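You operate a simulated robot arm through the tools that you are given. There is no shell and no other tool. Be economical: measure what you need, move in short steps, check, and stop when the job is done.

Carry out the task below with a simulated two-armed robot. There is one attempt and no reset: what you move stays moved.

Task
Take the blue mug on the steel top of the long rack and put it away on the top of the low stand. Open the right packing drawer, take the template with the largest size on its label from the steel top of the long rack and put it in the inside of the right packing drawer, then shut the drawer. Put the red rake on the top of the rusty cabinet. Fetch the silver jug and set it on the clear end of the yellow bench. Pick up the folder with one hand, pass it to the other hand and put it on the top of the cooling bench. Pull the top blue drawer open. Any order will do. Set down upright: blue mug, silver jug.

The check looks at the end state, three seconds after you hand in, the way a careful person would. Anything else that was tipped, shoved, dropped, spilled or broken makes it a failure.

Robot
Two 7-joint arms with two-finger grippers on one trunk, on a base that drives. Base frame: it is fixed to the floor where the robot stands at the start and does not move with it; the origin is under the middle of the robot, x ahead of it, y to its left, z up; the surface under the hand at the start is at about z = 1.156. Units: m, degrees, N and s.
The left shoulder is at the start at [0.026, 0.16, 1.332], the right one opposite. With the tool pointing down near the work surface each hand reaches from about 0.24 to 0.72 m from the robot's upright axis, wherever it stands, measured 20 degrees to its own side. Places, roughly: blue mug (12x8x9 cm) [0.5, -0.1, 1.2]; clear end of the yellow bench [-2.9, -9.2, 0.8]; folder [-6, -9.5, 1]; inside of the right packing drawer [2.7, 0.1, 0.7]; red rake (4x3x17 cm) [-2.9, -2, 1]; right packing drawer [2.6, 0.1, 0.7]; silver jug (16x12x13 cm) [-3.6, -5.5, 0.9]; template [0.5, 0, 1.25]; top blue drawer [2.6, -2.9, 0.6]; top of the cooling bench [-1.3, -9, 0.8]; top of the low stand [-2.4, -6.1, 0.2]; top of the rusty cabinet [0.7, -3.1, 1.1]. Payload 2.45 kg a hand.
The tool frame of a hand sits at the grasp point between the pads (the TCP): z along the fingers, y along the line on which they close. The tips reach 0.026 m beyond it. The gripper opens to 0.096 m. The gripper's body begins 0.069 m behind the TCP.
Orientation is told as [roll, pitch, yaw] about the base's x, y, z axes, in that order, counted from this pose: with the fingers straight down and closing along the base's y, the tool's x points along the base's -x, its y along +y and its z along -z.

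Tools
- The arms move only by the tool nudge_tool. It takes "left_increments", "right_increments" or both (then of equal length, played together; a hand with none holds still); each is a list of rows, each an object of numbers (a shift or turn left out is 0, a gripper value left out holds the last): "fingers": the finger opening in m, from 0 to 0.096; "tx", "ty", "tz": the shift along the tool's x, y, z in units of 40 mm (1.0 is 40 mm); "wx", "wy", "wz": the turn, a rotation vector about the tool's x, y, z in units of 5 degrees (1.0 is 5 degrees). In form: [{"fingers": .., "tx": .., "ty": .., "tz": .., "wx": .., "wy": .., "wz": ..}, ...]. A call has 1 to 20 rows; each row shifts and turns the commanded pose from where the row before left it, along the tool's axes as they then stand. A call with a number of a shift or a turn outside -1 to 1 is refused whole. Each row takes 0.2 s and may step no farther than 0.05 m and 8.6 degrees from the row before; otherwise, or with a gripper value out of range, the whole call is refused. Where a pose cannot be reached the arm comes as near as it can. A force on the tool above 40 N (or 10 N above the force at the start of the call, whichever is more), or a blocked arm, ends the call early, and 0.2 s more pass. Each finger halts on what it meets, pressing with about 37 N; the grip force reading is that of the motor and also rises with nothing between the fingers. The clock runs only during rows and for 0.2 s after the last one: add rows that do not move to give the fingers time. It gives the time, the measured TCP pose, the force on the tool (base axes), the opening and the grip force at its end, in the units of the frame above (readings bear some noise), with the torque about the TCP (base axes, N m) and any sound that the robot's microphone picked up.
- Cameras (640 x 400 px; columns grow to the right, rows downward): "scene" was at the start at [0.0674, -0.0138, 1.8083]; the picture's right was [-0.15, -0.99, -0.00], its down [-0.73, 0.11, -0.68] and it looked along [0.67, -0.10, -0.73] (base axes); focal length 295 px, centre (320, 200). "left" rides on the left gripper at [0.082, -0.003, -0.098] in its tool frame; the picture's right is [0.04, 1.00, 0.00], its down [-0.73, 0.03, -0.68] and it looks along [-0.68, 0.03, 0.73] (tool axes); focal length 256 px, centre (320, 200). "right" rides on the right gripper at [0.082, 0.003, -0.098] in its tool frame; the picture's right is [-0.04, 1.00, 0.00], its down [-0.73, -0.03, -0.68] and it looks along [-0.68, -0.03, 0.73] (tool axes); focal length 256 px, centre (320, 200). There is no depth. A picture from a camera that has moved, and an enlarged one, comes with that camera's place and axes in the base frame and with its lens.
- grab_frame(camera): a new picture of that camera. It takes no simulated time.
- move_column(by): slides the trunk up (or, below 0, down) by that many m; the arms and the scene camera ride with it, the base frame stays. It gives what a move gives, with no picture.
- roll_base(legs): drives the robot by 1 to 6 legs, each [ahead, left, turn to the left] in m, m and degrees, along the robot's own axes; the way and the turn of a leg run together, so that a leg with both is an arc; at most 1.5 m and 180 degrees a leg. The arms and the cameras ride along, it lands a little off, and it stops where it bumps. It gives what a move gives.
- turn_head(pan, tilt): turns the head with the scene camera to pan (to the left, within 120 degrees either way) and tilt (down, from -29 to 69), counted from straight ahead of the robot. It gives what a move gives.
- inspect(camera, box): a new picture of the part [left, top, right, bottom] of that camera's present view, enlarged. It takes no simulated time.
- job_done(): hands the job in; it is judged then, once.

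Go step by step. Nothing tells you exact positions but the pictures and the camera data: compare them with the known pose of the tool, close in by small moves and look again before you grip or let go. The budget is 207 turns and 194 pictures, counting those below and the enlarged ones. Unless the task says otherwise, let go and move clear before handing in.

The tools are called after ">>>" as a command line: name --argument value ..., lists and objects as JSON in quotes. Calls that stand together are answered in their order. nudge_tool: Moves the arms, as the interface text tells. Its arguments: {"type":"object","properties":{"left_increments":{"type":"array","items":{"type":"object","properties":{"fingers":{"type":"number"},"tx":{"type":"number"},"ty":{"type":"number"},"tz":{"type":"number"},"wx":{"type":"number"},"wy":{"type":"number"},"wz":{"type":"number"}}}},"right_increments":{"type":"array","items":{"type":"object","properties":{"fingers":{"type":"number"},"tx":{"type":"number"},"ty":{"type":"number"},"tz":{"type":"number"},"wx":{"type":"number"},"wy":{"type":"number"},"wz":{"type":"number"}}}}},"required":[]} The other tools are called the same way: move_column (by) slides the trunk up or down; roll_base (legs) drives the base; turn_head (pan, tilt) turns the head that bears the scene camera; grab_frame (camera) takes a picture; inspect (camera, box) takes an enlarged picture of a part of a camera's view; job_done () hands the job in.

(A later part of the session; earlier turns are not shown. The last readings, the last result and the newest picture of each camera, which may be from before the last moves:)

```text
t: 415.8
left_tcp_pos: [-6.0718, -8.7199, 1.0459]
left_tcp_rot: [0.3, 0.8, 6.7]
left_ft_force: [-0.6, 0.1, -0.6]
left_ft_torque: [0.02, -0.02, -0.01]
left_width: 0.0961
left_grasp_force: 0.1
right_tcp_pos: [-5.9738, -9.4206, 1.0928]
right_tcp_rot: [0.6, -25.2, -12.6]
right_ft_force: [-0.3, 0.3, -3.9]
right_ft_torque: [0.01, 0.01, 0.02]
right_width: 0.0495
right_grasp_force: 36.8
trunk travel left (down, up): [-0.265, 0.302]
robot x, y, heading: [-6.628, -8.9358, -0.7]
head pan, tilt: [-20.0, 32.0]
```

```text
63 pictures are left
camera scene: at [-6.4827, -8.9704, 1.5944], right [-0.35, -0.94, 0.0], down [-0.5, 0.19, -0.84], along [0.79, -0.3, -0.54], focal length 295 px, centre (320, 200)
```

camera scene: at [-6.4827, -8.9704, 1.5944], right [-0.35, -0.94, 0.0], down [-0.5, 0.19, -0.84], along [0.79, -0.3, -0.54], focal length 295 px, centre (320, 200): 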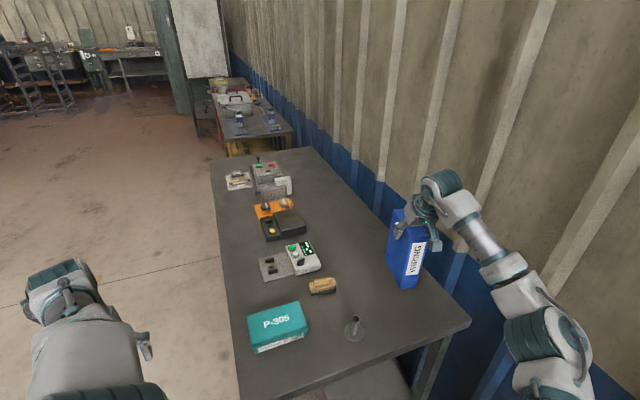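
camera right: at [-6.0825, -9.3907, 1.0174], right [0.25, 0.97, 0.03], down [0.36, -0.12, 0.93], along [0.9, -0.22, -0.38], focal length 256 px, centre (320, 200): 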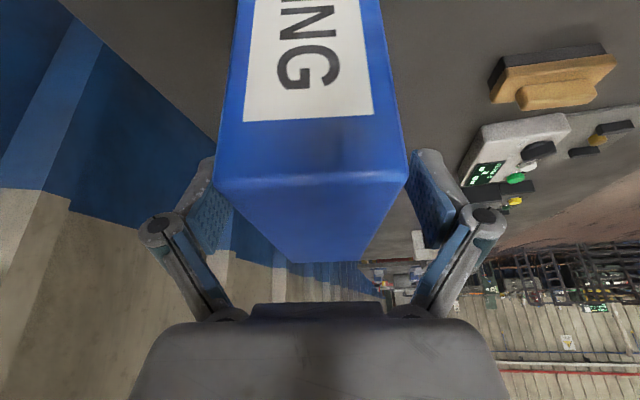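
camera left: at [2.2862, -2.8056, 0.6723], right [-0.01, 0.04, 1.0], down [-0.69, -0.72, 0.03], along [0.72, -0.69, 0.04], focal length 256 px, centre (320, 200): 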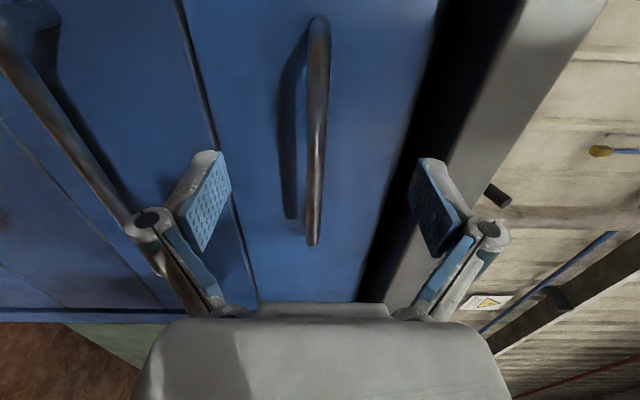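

The folder is in the right hand. I lift it a bit more, drive out to open floor, and prepare the hand-over.

>>> nudge_tool --right_increments '[{"tx": -0.3, "tz": -0.7}, {"tx": -0.3, "tz": -0.7}, {"tx": -0.3, "tz": -0.7}]'

>>> roll_base --legs '[[-0.3, 0, 0], [0, 0.7, 0]]'

>>> nudge_tool --left_increments '[{"wy": -1}, {"wy": -1}, {"wy": -1}, {"wy": -1}, {"wy": -1}, {"wy": -1}, {"wy": -1}, {"wy": -1}, {"wy": -1}, {"wy": -1}, {"wy": -1}, {"wy": -1}, {"wy": -1}, {"wy": -1}, {"wy": -1}, {"wy": -1}, {"wy": -1}, {"wy": -1}]' --right_increments '[{"wx": -0.31, "wz": -0.66}, {"wx": -0.31, "wz": -0.66}, {"wx": -0.31, "wz": -0.66}, {}, {}, {}, {}, {}, {}, {}, {}, {}, {}, {}, {}, {}, {}, {}]'

```text
t: 416.6
left_tcp_pos: [-6.0706, -8.719, 1.0463]
left_tcp_rot: [0.3, 0.7, 6.8]
left_ft_force: [0.0, 0.5, -0.3]
left_ft_torque: [-0.04, -0.01, 0.04]
left_width: 0.0959
left_grasp_force: 0.1
right_tcp_pos: [-5.9785, -9.4207, 1.185]
right_tcp_rot: [0.6, -25.1, -12.5]
right_ft_force: [0.4, -0.1, -3.6]
right_ft_torque: [0.01, 0.0, -0.03]
right_width: 0.0495
right_grasp_force: 37.1
trunk travel left (down, up): [-0.265, 0.302]
robot x, y, heading: [-6.6233, -8.933, -0.9]
head pan, tilt: [-20.0, 32.0]
```

```text
t: 422.0
left_tcp_pos: [-6.3627, -8.0328, 1.048]
left_tcp_rot: [0.6, 0.8, 6.6]
left_ft_force: [-0.4, -0.1, 0.3]
left_ft_torque: [0.07, 0.02, -0.02]
left_width: 0.0958
left_grasp_force: 0.1
right_tcp_pos: [-6.2738, -8.7373, 1.1807]
right_tcp_rot: [1.0, -25.1, -13.1]
right_ft_force: [0.1, -0.3, -3.6]
right_ft_torque: [0.0, 0.04, 0.0]
right_width: 0.0493
right_grasp_force: 37.3
trunk travel left (down, up): [-0.265, 0.302]
robot x, y, heading: [-6.9174, -8.2377, -0.7]
head pan, tilt: [-20.0, 32.0]
```

```text
t: 425.8
left_tcp_pos: [-6.3089, -7.9114, 1.0669]
left_tcp_rot: [21.5, -89.6, -14.9]
left_ft_force: [0.1, 0.5, 0.3]
left_ft_torque: [0.04, 0.03, -0.02]
left_width: 0.0958
left_grasp_force: 0.0
left hand out of reach, approached as far as the arm can: row 1, 2, 3, 4, 5, 6, 7, 8, 9, 10, 11, 12, 13, 15
right_tcp_pos: [-6.2776, -8.7307, 1.1865]
right_tcp_rot: [0.6, -25.4, -9.4]
right_ft_force: [1.0, -0.6, -3.0]
right_ft_torque: [0.01, 0.04, -0.04]
right_width: 0.0496
right_grasp_force: 37.0
right hand out of reach, approached as far as the arm can: row 2, 3
trunk travel left (down, up): [-0.265, 0.302]
robot x, y, heading: [-6.9163, -8.2369, -0.7]
head pan, tilt: [-20.0, 32.0]
```

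The left hand now points forward. I swing the folder to the middle in front of me.

>>> nudge_tool --right_increments '[{"ty": 1, "tx": 0.12, "tz": -0.06, "wx": -0.06, "wz": -0.13}, {"ty": 1, "tx": 0.12, "tz": -0.06, "wx": -0.06, "wz": -0.13}, {"ty": 1, "tx": 0.12, "tz": -0.06, "wx": -0.06, "wz": -0.13}, {"ty": 1, "tx": 0.12, "tz": -0.06, "wx": -0.06, "wz": -0.13}, {"ty": 1, "tx": 0.12, "tz": -0.06, "wx": -0.06, "wz": -0.13}, {"ty": 1, "tx": 0.12, "tz": -0.06, "wx": -0.06, "wz": -0.13}, {"ty": 1, "tx": 0.1, "tz": -0.05, "wx": -0.06, "wz": -0.13}, {"ty": 1, "tx": 0.1, "tz": -0.05, "wx": -0.06, "wz": -0.13}, {"ty": 1, "tx": 0.05, "wx": -0.06, "wz": -0.13}, {"ty": 1, "wx": -0.06, "wz": -0.13}, {"ty": 1, "wx": -0.06, "wz": -0.13}, {"ty": 1, "wx": -0.06, "wz": -0.13}, {}, {}, {}, {}, {}]'

>>> turn_head --pan 5 --tilt 40

>>> grab_frame --camera "scene"

>>> grab_frame --camera "left"

```text
t: 429.4
left_tcp_pos: [-6.3098, -7.9074, 1.0659]
left_tcp_rot: [-4.2, -89.5, 10.6]
left_ft_force: [-0.8, 1.1, 0.4]
left_ft_torque: [-0.01, 0.02, -0.02]
left_width: 0.0959
left_grasp_force: 0.0
right_tcp_pos: [-6.2769, -8.2442, 1.1916]
right_tcp_rot: [0.4, -25.5, -0.5]
right_ft_force: [-1.0, 0.3, -3.7]
right_ft_torque: [-0.01, 0.06, 0.03]
right_width: 0.0495
right_grasp_force: 36.8
trunk travel left (down, up): [-0.265, 0.302]
robot x, y, heading: [-6.915, -8.236, -0.9]
head pan, tilt: [-20.0, 32.0]
```

```text
t: 430.3
left_tcp_pos: [-6.3089, -7.9084, 1.0654]
left_tcp_rot: [-1.7, -89.5, 8.1]
left_ft_force: [0.7, -0.1, -0.8]
left_ft_torque: [0.0, 0.02, -0.03]
left_width: 0.0959
left_grasp_force: 0.0
right_tcp_pos: [-6.2776, -8.2438, 1.1931]
right_tcp_rot: [0.4, -25.5, -0.6]
right_ft_force: [0.3, -0.7, -3.2]
right_ft_torque: [0.01, -0.02, 0.0]
right_width: 0.0498
right_grasp_force: 37.8
trunk travel left (down, up): [-0.265, 0.302]
robot x, y, heading: [-6.9154, -8.2405, -1.1]
head pan, tilt: [5.0, 40.0]
```

```text
62 pictures are left
camera scene: at [-6.7747, -8.2317, 1.5824], right [0.07, -1.0, 0.0], down [-0.65, -0.05, -0.76], along [0.76, 0.05, -0.65], focal length 295 px, centre (320, 200)
```

scene: 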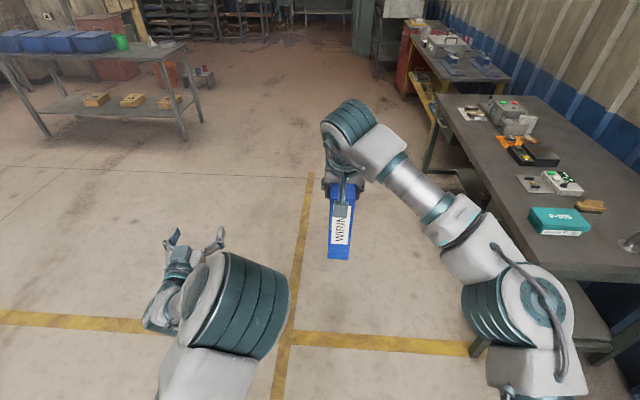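

```text
61 pictures are left
camera left: at [-6.4078, -7.9225, 0.9854], right [-0.11, 0.99, -0.04], down [-0.67, -0.05, 0.74], along [0.73, 0.11, 0.67], focal length 256 px, centre (320, 200)
```

left: 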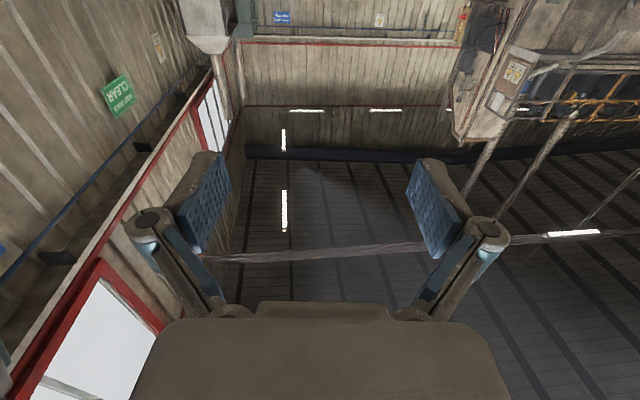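

I bring the left hand behind the folder's spine edge: back, then sideways, aligned.

>>> nudge_tool --left_increments '[{"wx": 0.65, "tz": -0.9}, {"wx": 0.65, "tz": -0.9}, {"tz": -0.7}, {"ty": -0.9, "tx": -0.1}, {"ty": -0.9, "tx": -0.1}, {"ty": -0.9, "tx": -0.1}, {"ty": -0.9, "tx": -0.1}, {"ty": -0.9, "tx": -0.1}, {"ty": -0.9, "tx": -0.1}, {"ty": -0.9, "tx": -0.1}, {}, {}]'

>>> grab_frame --camera "left"

>>> grab_frame --camera "scene"

```text
t: 432.9
left_tcp_pos: [-6.4076, -7.9293, 1.0688]
left_tcp_rot: [-6.9, -89.5, 7.1]
left_ft_force: [-0.3, -0.4, 0.8]
left_ft_torque: [-0.02, -0.02, -0.01]
left_width: 0.0959
left_grasp_force: 0.1
left hand out of reach, approached as far as the arm can: row 4, 5, 6, 7, 8, 9, 10
right_tcp_pos: [-6.2781, -8.2451, 1.1906]
right_tcp_rot: [0.4, -25.5, -0.7]
right_ft_force: [-0.3, 0.8, -2.6]
right_ft_torque: [0.04, 0.05, 0.02]
right_width: 0.0496
right_grasp_force: 37.0
trunk travel left (down, up): [-0.265, 0.302]
robot x, y, heading: [-6.9159, -8.2387, -0.8]
head pan, tilt: [5.0, 40.0]
```

```text
60 pictures are left
camera left: at [-6.5076, -7.9328, 0.9885], right [0.0, 1.0, -0.04], down [-0.67, 0.03, 0.74], along [0.74, 0.03, 0.67], focal length 256 px, centre (320, 200)
```

left: 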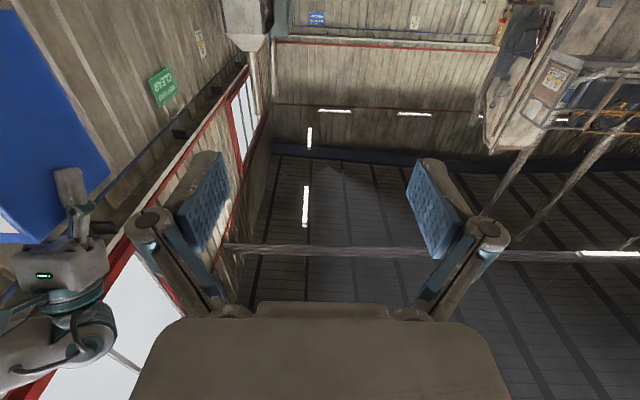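

```text
59 pictures are left
camera scene: at [-6.7752, -8.2317, 1.5824], right [0.07, -1.0, 0.0], down [-0.65, -0.05, -0.76], along [0.76, 0.05, -0.65], focal length 295 px, centre (320, 200)
```

scene: 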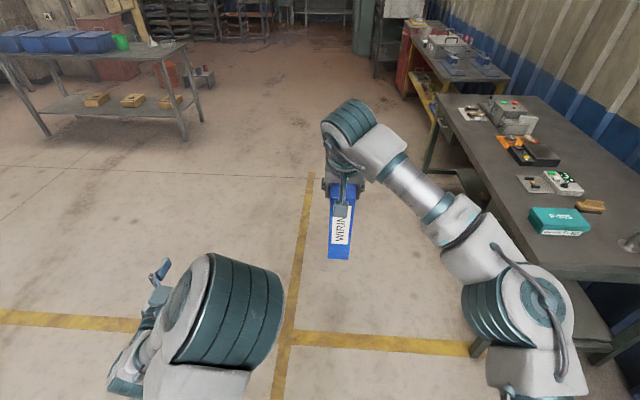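

The left arm can't come to the middle straight on. I'll meet it diagonally instead: turn the left hand's yaw by -50° and do likewise with the folder.

>>> nudge_tool --left_increments '[{"wx": 1}, {"wx": 1}, {"wx": 1}, {"wx": 1}, {"wx": 1}, {"wx": 1}, {"wx": 1}, {"wx": 1}, {"wx": 1}, {"wx": 1}]' --right_increments '[{}, {}, {}, {}, {}, {}, {}, {}, {}, {}]'

>>> nudge_tool --right_increments '[{"wx": 0.42, "wz": 0.91}, {"wx": 0.42, "wz": 0.91}, {"wx": 0.42, "wz": 0.91}, {"wx": 0.42, "wz": 0.91}, {"wx": 0.42, "wz": 0.91}, {"wx": 0.42, "wz": 0.91}, {"wx": 0.42, "wz": 0.91}, {"wx": 0.42, "wz": 0.91}, {"wx": 0.42, "wz": 0.91}, {"wx": 0.42, "wz": 0.91}]'

>>> grab_frame --camera "scene"

```text
t: 435.1
left_tcp_pos: [-6.4088, -7.9282, 1.0691]
left_tcp_rot: [-61.0, -89.5, 11.1]
left_ft_force: [0.3, 0.5, -0.1]
left_ft_torque: [0.0, 0.02, -0.02]
left_width: 0.0956
left_grasp_force: 0.0
right_tcp_pos: [-6.2775, -8.2432, 1.1917]
right_tcp_rot: [0.5, -25.5, -0.5]
right_ft_force: [-0.6, 0.2, -3.6]
right_ft_torque: [0.01, 0.0, 0.03]
right_width: 0.0496
right_grasp_force: 37.1
trunk travel left (down, up): [-0.265, 0.302]
robot x, y, heading: [-6.9148, -8.2385, -1.2]
head pan, tilt: [5.0, 40.0]
```

```text
t: 437.3
left_tcp_pos: [-6.4088, -7.9296, 1.0698]
left_tcp_rot: [-52.8, -89.6, 2.9]
left_ft_force: [0.7, -0.3, 0.2]
left_ft_torque: [0.01, 0.03, -0.01]
left_width: 0.096
left_grasp_force: 0.1
right_tcp_pos: [-6.2884, -8.253, 1.1903]
right_tcp_rot: [0.8, -24.9, -51.0]
right_ft_force: [0.1, -0.1, -3.0]
right_ft_torque: [0.0, 0.02, -0.02]
right_width: 0.0498
right_grasp_force: 37.4
right hand out of reach, approached as far as the arm can: row 9, 10
trunk travel left (down, up): [-0.265, 0.302]
robot x, y, heading: [-6.9169, -8.2369, -1.0]
head pan, tilt: [5.0, 40.0]
```

```text
58 pictures are left
camera scene: at [-6.7743, -8.2299, 1.5823], right [0.07, -1.0, 0.0], down [-0.65, -0.05, -0.76], along [0.76, 0.05, -0.65], focal length 295 px, centre (320, 200)
```

scene: 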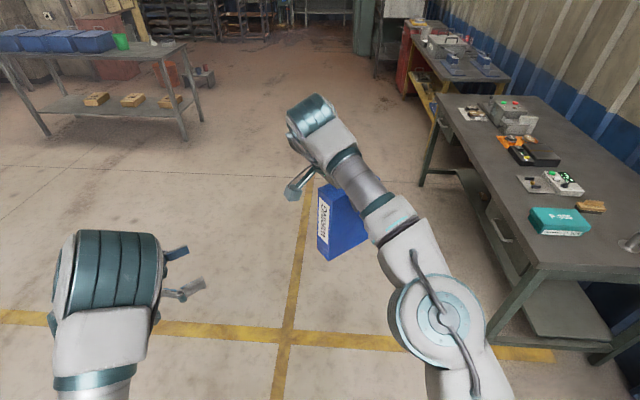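

Now the left elbow swung outward and both hands face each other diagonally. I align the left hand with the folder's spine edge.

>>> nudge_tool --left_increments '[{"ty": -0.95, "tx": -0.17}, {"ty": -0.95, "tx": -0.17}, {"ty": -0.95, "tx": -0.17}, {"tz": 0.9}, {"tz": 0.9}, {"tz": 0.9}, {"tz": 0.9}, {"tz": 0.9}, {}]'

>>> grab_frame --camera "left"

>>> inspect --camera "scene" --box '[160, 80, 440, 320]'

```text
t: 439.3
left_tcp_pos: [-6.3753, -8.0898, 1.091]
left_tcp_rot: [-63.5, -89.5, 13.6]
left_ft_force: [0.0, -0.2, -0.3]
left_ft_torque: [0.05, 0.02, 0.04]
left_width: 0.0961
left_grasp_force: 0.1
left hand out of reach, approached as far as the arm can: row 7, 8
right_tcp_pos: [-6.2916, -8.2511, 1.1912]
right_tcp_rot: [0.8, -25.0, -51.0]
right_ft_force: [0.0, 0.1, -2.9]
right_ft_torque: [0.0, 0.02, -0.02]
right_width: 0.0492
right_grasp_force: 37.1
trunk travel left (down, up): [-0.265, 0.302]
robot x, y, heading: [-6.9204, -8.2355, -1.0]
head pan, tilt: [5.0, 40.0]
```

```text
57 pictures are left
camera left: at [-6.4423, -8.0168, 1.0094], right [0.76, 0.64, -0.05], down [-0.41, 0.54, 0.74], along [0.5, -0.54, 0.68], focal length 256 px, centre (320, 200)
```

left: 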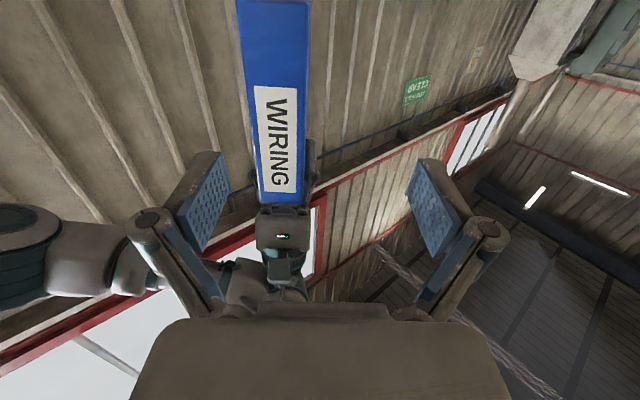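

```text
1.67 times, centred on (300, 200) of scene
camera zoom: at [-6.7757, -8.2301, 1.5825], right [0.07, -1.0, 0.0], down [-0.64, -0.05, -0.76], along [0.76, 0.05, -0.65], focal length 491 px, centre (353, 200)
```

zoom: 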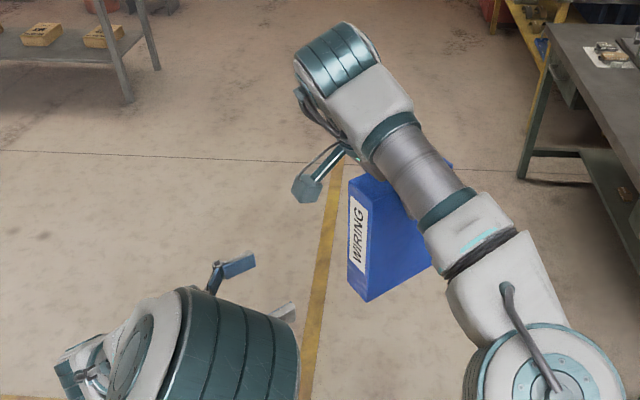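

The left hand is at its forward reach, so I bring the folder to it: sideways alignment first, then into the open fingers.

>>> nudge_tool --right_increments '[{"ty": 0.5}, {"ty": 0.42}, {"tx": 0.6, "tz": -0.28}, {"tx": 0.6, "tz": -0.28}, {}, {}]'

>>> grab_frame --camera "left"

```text
t: 440.7
left_tcp_pos: [-6.3744, -8.0901, 1.0896]
left_tcp_rot: [-57.9, -89.5, 8.0]
left_ft_force: [-0.5, 0.0, -0.2]
left_ft_torque: [-0.02, 0.0, 0.02]
left_width: 0.0961
left_grasp_force: 0.1
right_tcp_pos: [-6.3246, -8.2086, 1.1863]
right_tcp_rot: [0.9, -24.9, -51.0]
right_ft_force: [0.7, -0.5, -3.4]
right_ft_torque: [0.03, 0.05, -0.02]
right_width: 0.0496
right_grasp_force: 37.3
right hand out of reach, approached as far as the arm can: row 1, 2
trunk travel left (down, up): [-0.265, 0.302]
robot x, y, heading: [-6.9143, -8.2399, -1.0]
head pan, tilt: [5.0, 40.0]
```

```text
55 pictures are left
camera left: at [-6.442, -8.0173, 1.0091], right [0.77, 0.64, -0.05], down [-0.41, 0.54, 0.74], along [0.5, -0.54, 0.67], focal length 256 px, centre (320, 200)
```

left: 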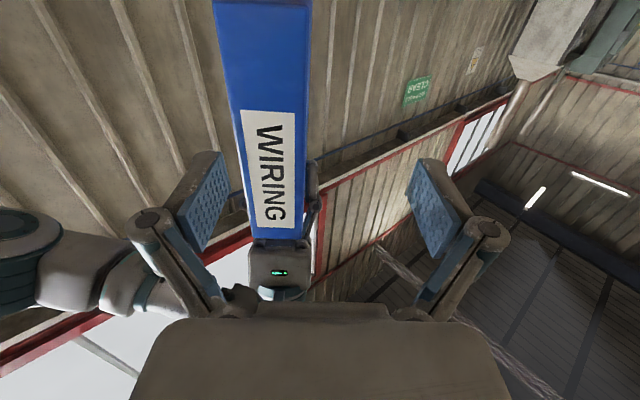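

>>> nudge_tool --left_increments '[{"ty": -0.5}, {"ty": -0.43}, {}, {}]'

>>> grab_frame --camera "left"

```text
t: 441.7
left_tcp_pos: [-6.4007, -8.0869, 1.0901]
left_tcp_rot: [-60.9, -89.6, 10.9]
left_ft_force: [0.4, 0.0, -0.3]
left_ft_torque: [0.0, 0.01, 0.0]
left_width: 0.0958
left_grasp_force: 0.1
left hand out of reach, approached as far as the arm can: row 1, 2
right_tcp_pos: [-6.3247, -8.2082, 1.1862]
right_tcp_rot: [0.9, -25.0, -51.0]
right_ft_force: [0.5, -0.3, -3.1]
right_ft_torque: [0.02, -0.02, 0.02]
right_width: 0.0495
right_grasp_force: 37.0
trunk travel left (down, up): [-0.265, 0.302]
robot x, y, heading: [-6.9158, -8.2383, -1.0]
head pan, tilt: [5.0, 40.0]
```

```text
54 pictures are left
camera left: at [-6.4675, -8.0138, 1.0089], right [0.76, 0.64, -0.05], down [-0.41, 0.54, 0.74], along [0.5, -0.54, 0.68], focal length 256 px, centre (320, 200)
```

left: 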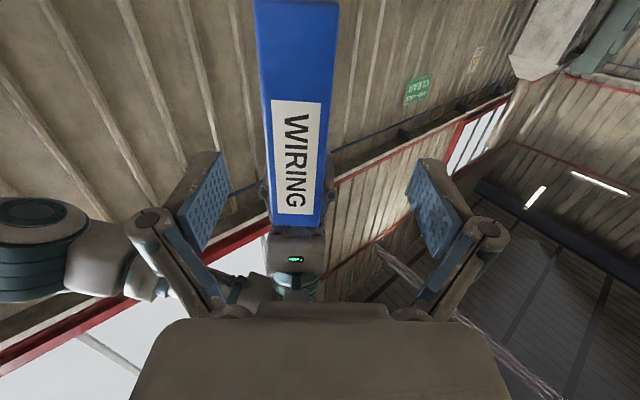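

>>> nudge_tool --right_increments '[{"tx": 0.5, "tz": -0.23}, {"tx": 0.5, "tz": -0.23, "ty": 0.25}, {"ty": 0.25}, {"tx": 0.3, "tz": -0.14}, {}, {}]'

>>> grab_frame --camera "left"

```text
t: 443.1
left_tcp_pos: [-6.3989, -8.0859, 1.0905]
left_tcp_rot: [-62.2, -89.5, 12.2]
left_ft_force: [0.5, -1.3, -0.1]
left_ft_torque: [-0.01, 0.01, -0.01]
left_width: 0.0961
left_grasp_force: 0.0
right_tcp_pos: [-6.3538, -8.1584, 1.1852]
right_tcp_rot: [1.0, -25.0, -51.0]
right_ft_force: [0.8, 0.8, -2.8]
right_ft_torque: [0.03, -0.02, 0.02]
right_width: 0.0497
right_grasp_force: 36.7
right hand out of reach, approached as far as the arm can: row 3
trunk travel left (down, up): [-0.265, 0.302]
robot x, y, heading: [-6.9169, -8.2396, -0.8]
head pan, tilt: [5.0, 40.0]
```

```text
53 pictures are left
camera left: at [-6.4671, -8.0133, 1.0086], right [0.76, 0.64, -0.05], down [-0.41, 0.54, 0.74], along [0.5, -0.54, 0.68], focal length 256 px, centre (320, 200)
```

left: 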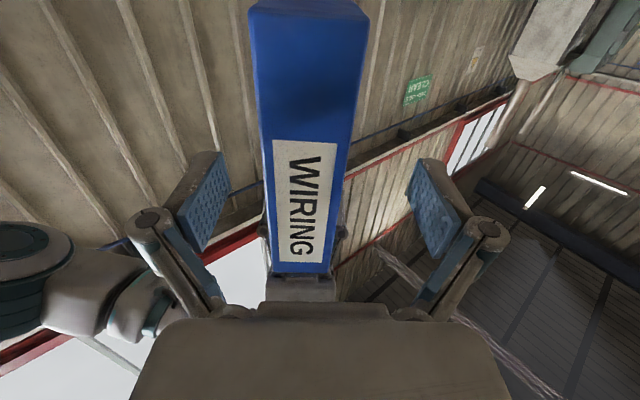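

>>> nudge_tool --right_increments '[{"tx": 0.45, "tz": -0.21}, {"tx": 0.45, "tz": -0.21}, {"tx": 0.4, "tz": -0.19}, {}]'

>>> grab_frame --camera "left"

>>> inspect --camera "scene" --box '[160, 80, 440, 320]'

```text
t: 444.1
left_tcp_pos: [-6.4003, -8.0876, 1.0898]
left_tcp_rot: [-59.3, -89.5, 9.4]
left_ft_force: [0.4, 0.0, 0.9]
left_ft_torque: [-0.01, 0.01, 0.0]
left_width: 0.096
left_grasp_force: 0.1
right_tcp_pos: [-6.3781, -8.1408, 1.1855]
right_tcp_rot: [0.9, -25.0, -51.0]
right_ft_force: [0.4, -0.1, -3.3]
right_ft_torque: [0.02, 0.02, 0.02]
right_width: 0.0498
right_grasp_force: 37.3
right hand out of reach, approached as far as the arm can: row 1, 2, 3
trunk travel left (down, up): [-0.265, 0.302]
robot x, y, heading: [-6.9166, -8.2376, -1.0]
head pan, tilt: [5.0, 40.0]
```

```text
52 pictures are left
camera left: at [-6.467, -8.0139, 1.0086], right [0.76, 0.64, -0.05], down [-0.41, 0.54, 0.74], along [0.5, -0.54, 0.67], focal length 256 px, centre (320, 200)
```

left: 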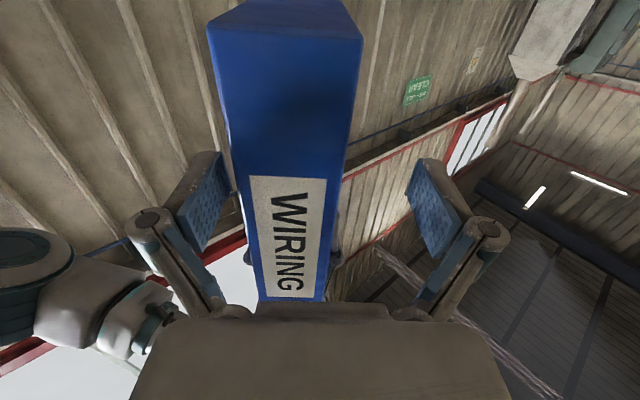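

```text
1.67 times, centred on (300, 200) of scene
camera zoom: at [-6.7752, -8.2299, 1.5824], right [0.07, -1.0, 0.0], down [-0.65, -0.05, -0.76], along [0.76, 0.05, -0.65], focal length 491 px, centre (353, 200)
```

zoom: 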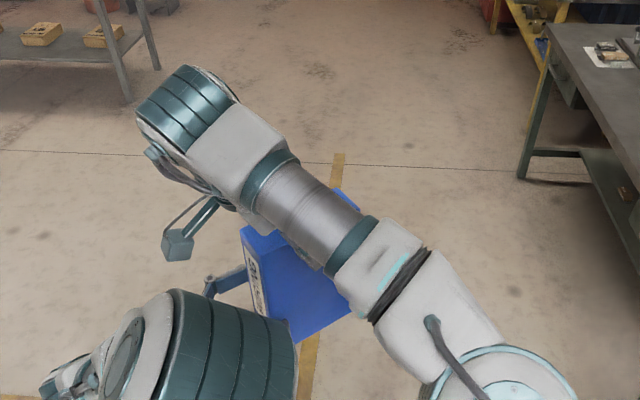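

The spine is between the left fingers. I nudge the left hand to centre it and then close.

>>> nudge_tool --left_increments '[{"ty": -0.35, "tz": 0.1}, {}, {"fingers": 0.02}, {"fingers": 0.02}, {"fingers": 0.02}, {"fingers": 0.02}]'

>>> grab_frame --camera "left"

```text
t: 445.2
left_tcp_pos: [-6.4136, -8.09, 1.0922]
left_tcp_rot: [-62.3, -89.7, 11.9]
left_ft_force: [-6.7, -6.8, 4.5]
left_ft_torque: [0.58, -0.33, 0.42]
left_width: 0.051
left_grasp_force: 36.2
left hand out of reach, approached as far as the arm can: row 1
right_tcp_pos: [-6.3798, -8.1393, 1.1889]
right_tcp_rot: [2.0, -25.3, -51.7]
right_ft_force: [6.5, 5.0, -8.2]
right_ft_torque: [-0.17, -0.48, -0.98]
right_width: 0.0496
right_grasp_force: 36.5
trunk travel left (down, up): [-0.265, 0.302]
robot x, y, heading: [-6.9192, -8.2383, -1.0]
head pan, tilt: [5.0, 40.0]
stopped in row 5 (left hand): the force on the tool passed its limit at 41 N (the readings are from after the stop); the commanded pose is now the measured one
```

```text
50 pictures are left
camera left: at [-6.4798, -8.0159, 1.0105], right [0.77, 0.63, -0.04], down [-0.41, 0.54, 0.73], along [0.49, -0.55, 0.68], focal length 256 px, centre (320, 200)
```

left: 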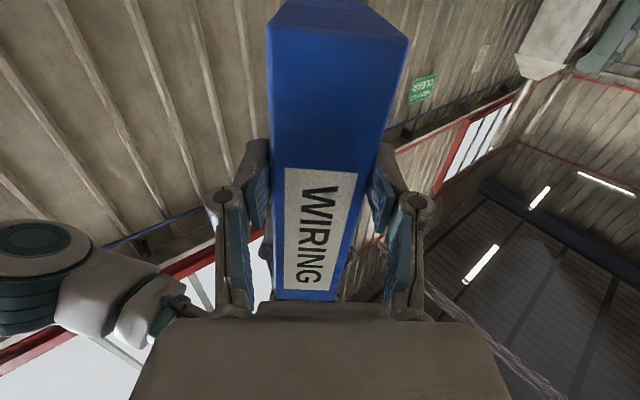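

Left hand holds it firmly. The right hand opens and withdraws upward.

>>> nudge_tool --right_increments '[{"fingers": 0.09}, {"fingers": 0.09}, {"fingers": 0.09}, {"tz": -0.5}, {"tz": -0.8}, {"tz": -0.8}, {"tz": -0.8}, {}, {}]'

>>> grab_frame --camera "scene"

```text
t: 447.2
left_tcp_pos: [-6.4135, -8.0881, 1.0915]
left_tcp_rot: [-62.0, -89.5, 11.6]
left_ft_force: [0.0, -0.5, -2.7]
left_ft_torque: [0.18, 0.15, 0.01]
left_width: 0.0496
left_grasp_force: 37.3
right_tcp_pos: [-6.44, -8.1415, 1.2718]
right_tcp_rot: [2.0, -25.3, -51.7]
right_ft_force: [0.2, 0.3, 0.8]
right_ft_torque: [0.02, 0.0, 0.03]
right_width: 0.09
right_grasp_force: 0.2
right hand out of reach, approached as far as the arm can: row 4, 5, 6, 7
trunk travel left (down, up): [-0.265, 0.302]
robot x, y, heading: [-6.9186, -8.2382, -0.6]
head pan, tilt: [5.0, 40.0]
```

```text
49 pictures are left
camera scene: at [-6.7761, -8.23, 1.5824], right [0.07, -1.0, 0.0], down [-0.64, -0.05, -0.76], along [0.76, 0.05, -0.65], focal length 295 px, centre (320, 200)
```

scene: 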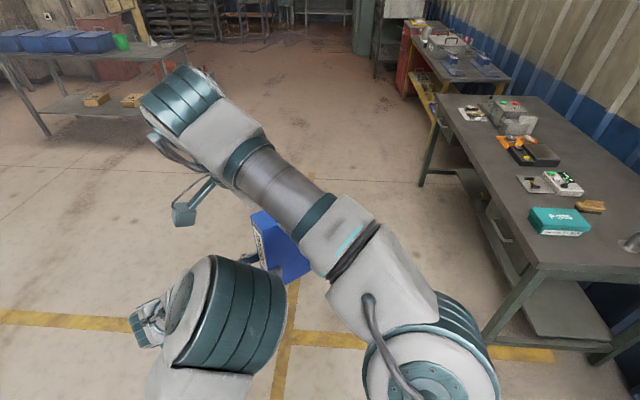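

>>> nudge_tool --right_increments '[{"tx": -0.73, "ty": -0.65, "tz": 0.3}, {"tx": -0.73, "ty": -0.65, "tz": 0.3}, {"tx": -0.73, "ty": -0.65, "tz": 0.3}, {"tx": -0.73, "ty": -0.65, "tz": 0.3}, {"tx": -0.73, "ty": -0.65, "tz": 0.3}, {"tx": -0.73, "ty": -0.65, "tz": 0.3}, {"wx": -0.42, "wz": -0.91}, {"wx": -0.42, "wz": -0.91}, {"wx": -0.42, "wz": -0.91}, {"wx": -0.42, "wz": -0.91}, {"wx": -0.42, "wz": -0.91}, {"wx": -0.42, "wz": -0.91}, {"wx": -0.42, "wz": -0.91}, {"wx": -0.42, "wz": -0.91}, {"wx": -0.42, "wz": -0.91}, {"wx": -0.42, "wz": -0.91}]'

>>> nudge_tool --left_increments '[{"wx": -1}, {"wx": -1}, {"wx": -1}, {"wx": -1}, {"wx": -1}, {"wx": -1}, {"wx": -1}, {"wx": -1}, {"wx": -1}, {"wx": -1}]' --right_increments '[{"wy": 0.9}, {"wy": 0.9}, {"wy": 0.9}, {"wy": 0.9}, {"wy": 0.9}, {"wy": 0.5}, {}, {}, {}, {}]'

>>> grab_frame --camera "scene"

```text
t: 450.6
left_tcp_pos: [-6.4131, -8.0911, 1.0906]
left_tcp_rot: [-46.1, -89.6, -4.3]
left_ft_force: [0.7, -0.2, -3.5]
left_ft_torque: [0.2, 0.11, 0.0]
left_width: 0.0495
left_grasp_force: 36.8
right_tcp_pos: [-6.4417, -8.3889, 1.2755]
right_tcp_rot: [1.0, -26.4, -1.0]
right_ft_force: [-0.3, -0.2, -0.7]
right_ft_torque: [0.0, -0.03, 0.03]
right_width: 0.09
right_grasp_force: 0.2
trunk travel left (down, up): [-0.265, 0.302]
robot x, y, heading: [-6.9171, -8.2372, -0.8]
head pan, tilt: [5.0, 40.0]
```

```text
t: 452.8
left_tcp_pos: [-6.4092, -7.9327, 1.0918]
left_tcp_rot: [-6.3, -89.6, 5.8]
left_ft_force: [0.4, 1.0, -3.7]
left_ft_torque: [0.02, 0.21, -0.02]
left_width: 0.0496
left_grasp_force: 37.2
left hand out of reach, approached as far as the arm can: row 1, 2, 3, 4, 5, 6, 7, 8, 9, 10
right_tcp_pos: [-6.4417, -8.3884, 1.2755]
right_tcp_rot: [0.8, -1.4, -0.7]
right_ft_force: [-0.6, 0.0, -0.1]
right_ft_torque: [0.0, 0.02, 0.0]
right_width: 0.0898
right_grasp_force: 0.1
trunk travel left (down, up): [-0.265, 0.302]
robot x, y, heading: [-6.9193, -8.2375, -0.8]
head pan, tilt: [5.0, 40.0]
```

```text
48 pictures are left
camera scene: at [-6.7763, -8.2327, 1.5825], right [0.07, -1.0, 0.0], down [-0.64, -0.05, -0.76], along [0.76, 0.05, -0.65], focal length 295 px, centre (320, 200)
```

scene: 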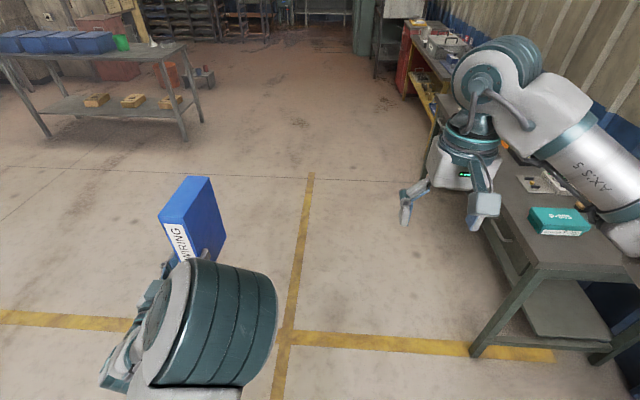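

The hand-over worked: the left hand holds the folder. I drive east to the cooling bench.

>>> roll_base --legs '[[1.4, 0.2, 0.8], [1.45, 0.2, 0], [1.45, 0, 0], [1.2, 0, 0], [0, 0, -90]]'

>>> turn_head --pan 0 --tilt 28

>>> grab_frame --camera "scene"

```text
t: 482.9
left_tcp_pos: [-1.1191, -8.3676, 1.0915]
left_tcp_rot: [-4.1, -89.5, -85.7]
left_ft_force: [-0.3, -0.3, -4.3]
left_ft_torque: [0.26, -0.01, 0.03]
left_width: 0.0497
left_grasp_force: 36.9
right_tcp_pos: [-1.576, -8.3423, 1.2745]
right_tcp_rot: [0.7, -1.4, -89.8]
right_ft_force: [0.3, 0.1, 0.7]
right_ft_torque: [0.05, -0.03, 0.01]
right_width: 0.0899
right_grasp_force: 0.1
trunk travel left (down, up): [-0.265, 0.302]
robot x, y, heading: [-1.4329, -7.864, -90.0]
head pan, tilt: [5.0, 40.0]
```

```text
t: 483.7
left_tcp_pos: [-1.1205, -8.3635, 1.0933]
left_tcp_rot: [-6.0, -89.7, -83.6]
left_ft_force: [-0.9, -0.4, -3.2]
left_ft_torque: [0.25, 0.01, -0.02]
left_width: 0.0495
left_grasp_force: 36.6
right_tcp_pos: [-1.5771, -8.3405, 1.2786]
right_tcp_rot: [0.8, -1.7, -89.9]
right_ft_force: [0.2, 0.0, -0.3]
right_ft_torque: [0.03, 0.0, -0.03]
right_width: 0.0902
right_grasp_force: 0.0
trunk travel left (down, up): [-0.265, 0.302]
robot x, y, heading: [-1.4368, -7.8666, -90.1]
head pan, tilt: [0.0, 28.0]
```

```text
47 pictures are left
camera scene: at [-1.4334, -8.0121, 1.6009], right [-1.0, 0.0, 0.0], down [0.0, 0.47, -0.88], along [0.0, -0.88, -0.47], focal length 295 px, centre (320, 200)
```

scene: 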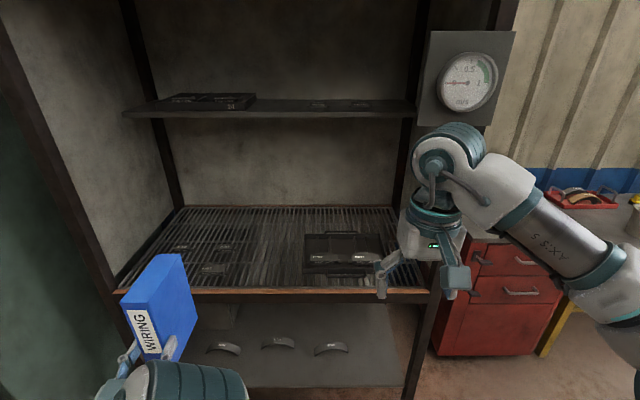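

The cooling bench's grille has a clear strip in the middle (x ≈ -1.22). I lower the trunk a little, retract the right hand, and drive up so the folder enters under the upper shelf.

>>> inspect --camera "scene" --box '[110, 190, 440, 310]'

>>> nudge_tool --right_increments '[{"tx": 0.8}, {"tx": 0.8}, {"tx": 0.8}, {"tx": 0.8}, {"tx": 0.6}]'

>>> move_column --by -0.14

>>> roll_base --legs '[[0.3, -0.1, 0]]'

>>> grab_frame --camera "scene"

```text
1.94 times, centred on (275, 250) of scene
camera zoom: at [-1.4334, -8.0121, 1.6009], right [-1.0, 0.0, 0.0], down [0.0, 0.47, -0.88], along [0.0, -0.88, -0.47], focal length 572 px, centre (407, 103)
```

zoom: 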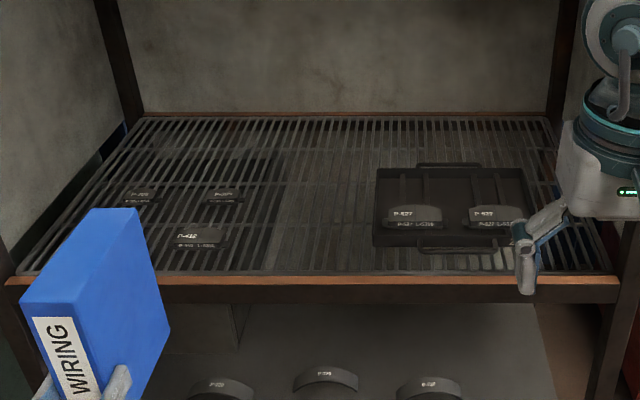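

```text
t: 484.9
left_tcp_pos: [-1.1222, -8.3631, 1.0927]
left_tcp_rot: [2.6, -89.8, -92.4]
left_ft_force: [-0.4, 0.2, -3.9]
left_ft_torque: [0.24, 0.01, 0.0]
left_width: 0.0497
left_grasp_force: 37.1
right_tcp_pos: [-1.5784, -8.1851, 1.2743]
right_tcp_rot: [0.8, -1.5, -89.7]
right_ft_force: [-0.4, 0.5, 0.4]
right_ft_torque: [-0.05, 0.02, -0.01]
right_width: 0.0902
right_grasp_force: 0.1
trunk travel left (down, up): [-0.265, 0.302]
robot x, y, heading: [-1.4314, -7.8647, -90.2]
head pan, tilt: [0.0, 28.0]
```

```text
t: 486.5
left_tcp_pos: [-1.1203, -8.3938, 0.8573]
left_tcp_rot: [0.3, -78.0, -90.0]
left_ft_force: [-0.2, 1.1, -3.2]
left_ft_torque: [0.24, 0.0, 0.0]
left_width: 0.0494
left_grasp_force: 36.4
right_tcp_pos: [-1.5774, -8.1843, 1.1344]
right_tcp_rot: [0.8, -1.6, -89.8]
right_ft_force: [-0.6, -0.6, -0.5]
right_ft_torque: [-0.02, -0.04, 0.02]
right_width: 0.0898
right_grasp_force: 0.0
trunk travel left (down, up): [-0.125, 0.442]
robot x, y, heading: [-1.4339, -7.8684, -90.0]
head pan, tilt: [0.0, 28.0]
```

```text
t: 488.5
left_tcp_pos: [-1.2003, -8.6624, 0.8568]
left_tcp_rot: [-2.0, -78.0, -86.8]
left_ft_force: [0.7, 4.9, -2.2]
left_ft_torque: [0.13, 0.0, 0.1]
left_width: 0.0532
left_grasp_force: 36.6
right_tcp_pos: [-1.6576, -8.4551, 1.1384]
right_tcp_rot: [0.2, -1.9, -89.7]
right_ft_force: [-0.9, 0.6, 0.2]
right_ft_torque: [-0.04, -0.02, -0.01]
right_width: 0.0899
right_grasp_force: 0.0
trunk travel left (down, up): [-0.125, 0.442]
robot x, y, heading: [-1.5201, -8.1442, -89.8]
head pan, tilt: [0.0, 28.0]
stopped in leg 1: the force on the tool passed its limit at 124 N (the readings are from after the stop); the commanded pose is now the measured one
```

```text
45 pictures are left
camera scene: at [-1.5177, -8.4169, 1.4461], right [-1.0, 0.0, 0.0], down [0.0, 0.47, -0.88], along [0.0, -0.88, -0.47], focal length 295 px, centre (320, 200)
```

scene: 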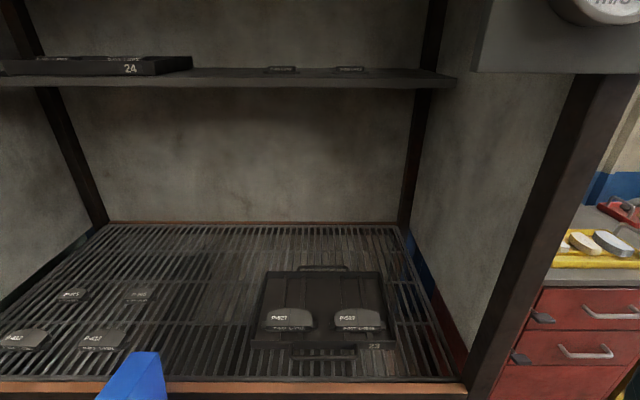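

The left hand dipped unexpectedly with the trunk and the folder met the shelf's front edge. I back off at once and check.

>>> roll_base --legs '[[-0.25, 0, 0]]'

>>> move_column --by 0.14

>>> turn_head --pan 12 --tilt 40

>>> grab_frame --camera "scene"

>>> grab_frame --camera "left"

```text
t: 490.4
left_tcp_pos: [-1.2028, -8.4112, 0.8582]
left_tcp_rot: [-0.8, -78.2, -88.0]
left_ft_force: [0.0, 0.4, -2.5]
left_ft_torque: [0.02, 0.03, -0.01]
left_width: 0.0524
left_grasp_force: 37.0
right_tcp_pos: [-1.6618, -8.2034, 1.1362]
right_tcp_rot: [0.5, -1.9, -89.6]
right_ft_force: [0.4, -0.1, 0.6]
right_ft_torque: [-0.04, 0.02, 0.02]
right_width: 0.0898
right_grasp_force: 0.0
trunk travel left (down, up): [-0.125, 0.442]
robot x, y, heading: [-1.5268, -7.8912, -89.8]
head pan, tilt: [0.0, 28.0]
```

```text
t: 492.0
left_tcp_pos: [-1.2052, -8.408, 1.0002]
left_tcp_rot: [-0.6, -78.4, -88.4]
left_ft_force: [0.1, -0.7, -4.3]
left_ft_torque: [0.07, -0.01, 0.01]
left_width: 0.0518
left_grasp_force: 36.7
right_tcp_pos: [-1.6632, -8.2, 1.2771]
right_tcp_rot: [0.5, -2.1, -89.7]
right_ft_force: [0.3, 0.6, 0.3]
right_ft_torque: [0.02, 0.01, 0.0]
right_width: 0.0899
right_grasp_force: 0.1
trunk travel left (down, up): [-0.265, 0.302]
robot x, y, heading: [-1.5252, -7.8897, -90.0]
head pan, tilt: [0.0, 28.0]
```

```text
t: 492.8
left_tcp_pos: [-1.2049, -8.4081, 1.0006]
left_tcp_rot: [-0.6, -78.4, -88.4]
left_ft_force: [1.1, -0.2, -3.7]
left_ft_torque: [0.03, 0.01, -0.01]
left_width: 0.0518
left_grasp_force: 37.5
right_tcp_pos: [-1.6648, -8.1997, 1.2773]
right_tcp_rot: [0.5, -2.1, -89.7]
right_ft_force: [-0.1, -0.3, -0.2]
right_ft_torque: [0.0, 0.02, -0.05]
right_width: 0.0901
right_grasp_force: 0.0
trunk travel left (down, up): [-0.265, 0.302]
robot x, y, heading: [-1.5227, -7.8855, -90.0]
head pan, tilt: [12.0, 40.0]
```

```text
44 pictures are left
camera scene: at [-1.5077, -8.0279, 1.5826], right [-0.98, -0.21, 0.0], down [-0.13, 0.63, -0.76], along [0.16, -0.75, -0.65], focal length 295 px, centre (320, 200)
```

scene: 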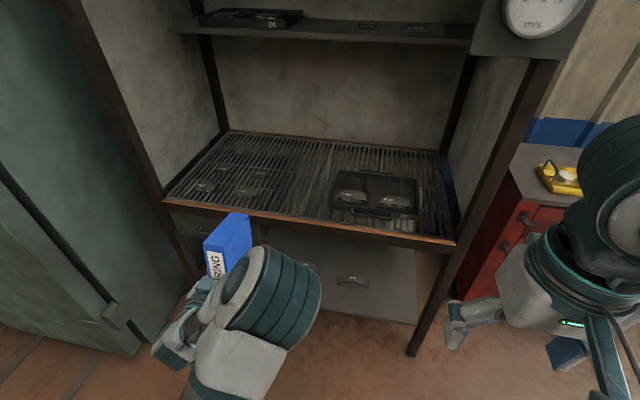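

```text
43 pictures are left
camera left: at [-1.2111, -8.2958, 0.9405], right [1.0, 0.03, -0.04], down [0.02, 0.52, 0.85], along [0.04, -0.85, 0.52], focal length 256 px, centre (320, 200)
```

left: 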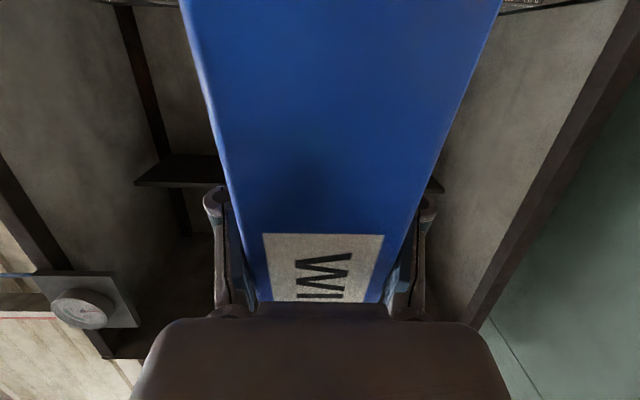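

The folder slid deeper into the grip but is still held; the bench items look undisturbed. I level the left hand and check the folder's attitude.

>>> nudge_tool --left_increments '[{"wy": -0.8, "tx": -0.4}, {"wy": -0.8, "tx": -0.4}, {"wy": -0.8, "tx": -0.4}, {}, {}]'

>>> inspect --camera "scene" --box '[120, 150, 440, 350]'

>>> grab_frame --camera "left"

```text
t: 494.0
left_tcp_pos: [-1.2037, -8.4148, 1.0487]
left_tcp_rot: [-165.0, -89.6, 76.0]
left_ft_force: [0.2, 0.3, -3.6]
left_ft_torque: [0.07, -0.02, -0.03]
left_width: 0.0518
left_grasp_force: 37.0
right_tcp_pos: [-1.6652, -8.1992, 1.2777]
right_tcp_rot: [0.5, -2.1, -89.8]
right_ft_force: [0.0, -0.2, -0.5]
right_ft_torque: [0.01, -0.02, -0.01]
right_width: 0.09
right_grasp_force: 0.1
trunk travel left (down, up): [-0.265, 0.302]
robot x, y, heading: [-1.5254, -7.8874, -90.0]
head pan, tilt: [12.0, 40.0]
```

```text
2.00 times, centred on (280, 250) of scene
camera zoom: at [-1.5078, -8.0277, 1.5825], right [-0.98, -0.21, 0.0], down [-0.13, 0.63, -0.76], along [0.16, -0.75, -0.65], focal length 590 px, centre (400, 100)
```

zoom: 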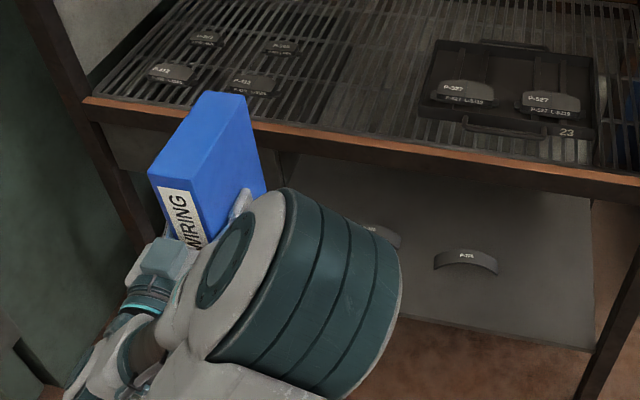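

```text
41 pictures are left
camera left: at [-1.2104, -8.3167, 0.9657], right [1.0, 0.02, -0.04], down [0.02, 0.69, 0.73], along [0.04, -0.73, 0.68], focal length 256 px, centre (320, 200)
```

left: 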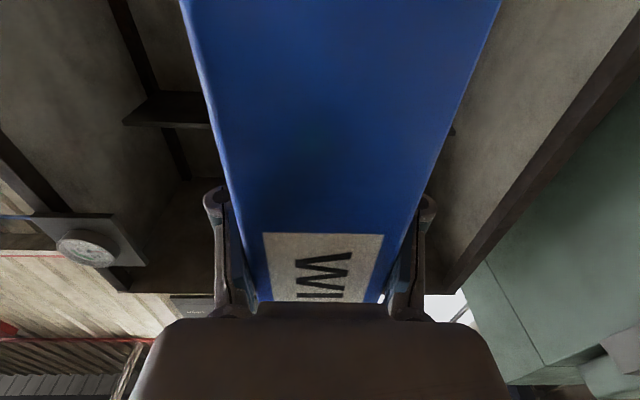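

The folder turns out still square in the hand, only deeper in the grip. The wrist camera hangs below a forward-pointing hand, so I turn the hand to point down; the folder will then stand on its fore-edge.

>>> nudge_tool --left_increments '[{"wy": 1}, {"wy": 1}, {"wy": 1}, {"wy": 1}, {"wy": 1}, {"wy": 1}, {"wy": 1}, {"wy": 1}, {"wy": 1}, {"wy": 1}, {"wy": 1}, {"wy": 1}, {"wy": 1}, {"wy": 1}, {"wy": 1}, {"wy": 1}, {"wy": 1}, {"wy": 0.9}]'

>>> grab_frame --camera "left"

>>> grab_frame --camera "scene"

```text
t: 497.8
left_tcp_pos: [-1.2046, -8.4154, 1.0483]
left_tcp_rot: [-0.1, -0.8, -89.0]
left_ft_force: [0.5, -0.3, -2.9]
left_ft_torque: [0.04, 0.03, 0.0]
left_width: 0.0499
left_grasp_force: 37.3
right_tcp_pos: [-1.6642, -8.1993, 1.2784]
right_tcp_rot: [0.6, -2.1, -89.7]
right_ft_force: [-1.1, 0.1, 0.7]
right_ft_torque: [-0.01, 0.01, 0.02]
right_width: 0.0899
right_grasp_force: 0.2
trunk travel left (down, up): [-0.265, 0.302]
robot x, y, heading: [-1.5258, -7.8886, -89.8]
head pan, tilt: [12.0, 40.0]
```

```text
40 pictures are left
camera left: at [-1.2102, -8.3322, 1.1451], right [1.0, 0.06, 0.0], down [0.04, -0.72, 0.69], along [0.04, -0.69, -0.72], focal length 256 px, centre (320, 200)
```

left: 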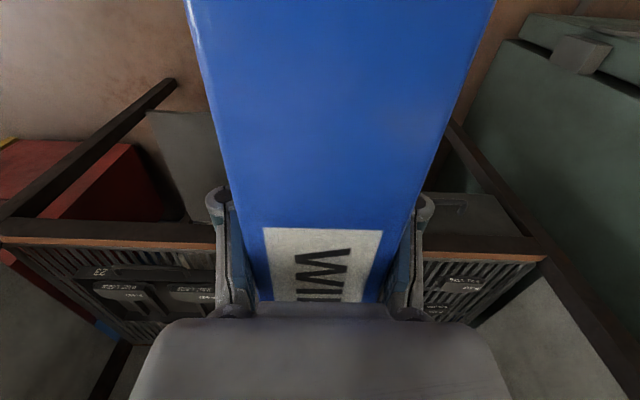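

```text
39 pictures are left
camera scene: at [-1.5077, -8.0292, 1.5824], right [-0.98, -0.21, 0.0], down [-0.13, 0.63, -0.76], along [0.16, -0.75, -0.65], focal length 295 px, centre (320, 200)
```

scene: 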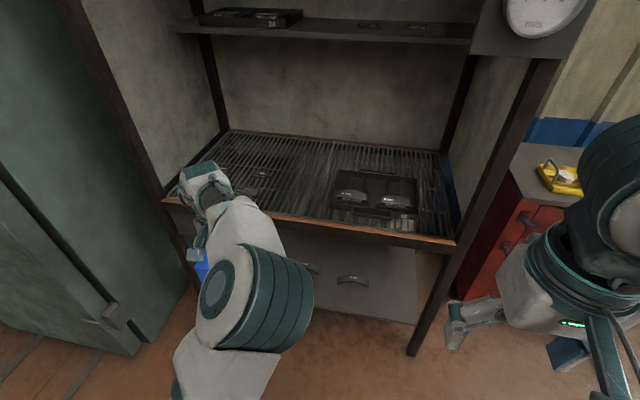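

Pointing down now, folder hanging on its fore-edge direction. I lower 8 cm, then drive in so it passes over the bench's front edge.

>>> nudge_tool --left_increments '[{"tz": 0.7}, {"tz": 0.7}, {"tz": 0.5}, {}]'

>>> roll_base --legs '[[0.3, -0.02, 0]]'

>>> grab_frame --camera "scene"

```text
t: 498.8
left_tcp_pos: [-1.2042, -8.4151, 0.972]
left_tcp_rot: [0.0, -1.0, -89.0]
left_ft_force: [0.1, 0.0, -3.4]
left_ft_torque: [0.09, 0.0, 0.02]
left_width: 0.0498
left_grasp_force: 37.4
right_tcp_pos: [-1.6644, -8.1997, 1.2778]
right_tcp_rot: [0.5, -2.1, -89.6]
right_ft_force: [0.1, -0.3, 0.6]
right_ft_torque: [0.0, 0.0, -0.04]
right_width: 0.09
right_grasp_force: 0.0
trunk travel left (down, up): [-0.265, 0.302]
robot x, y, heading: [-1.527, -7.8858, -90.0]
head pan, tilt: [12.0, 40.0]
```

```text
t: 500.8
left_tcp_pos: [-1.2227, -8.7128, 0.9725]
left_tcp_rot: [-0.2, -0.9, -89.0]
left_ft_force: [-0.1, 0.7, -4.0]
left_ft_torque: [0.07, 0.03, -0.01]
left_width: 0.0497
left_grasp_force: 35.9
right_tcp_pos: [-1.682, -8.4967, 1.2775]
right_tcp_rot: [0.5, -2.2, -89.7]
right_ft_force: [-0.4, -1.0, -0.3]
right_ft_torque: [0.0, 0.0, 0.01]
right_width: 0.09
right_grasp_force: 0.0
trunk travel left (down, up): [-0.265, 0.302]
robot x, y, heading: [-1.5469, -8.1924, -90.0]
head pan, tilt: [12.0, 40.0]
```

```text
38 pictures are left
camera scene: at [-1.5267, -8.3254, 1.5827], right [-0.98, -0.21, 0.0], down [-0.14, 0.63, -0.76], along [0.16, -0.75, -0.65], focal length 295 px, centre (320, 200)
```

scene: 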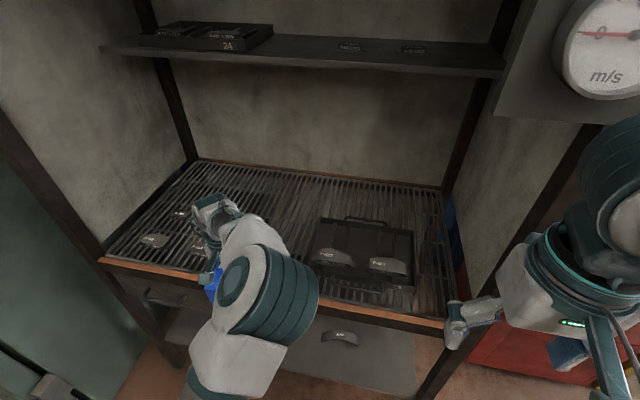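

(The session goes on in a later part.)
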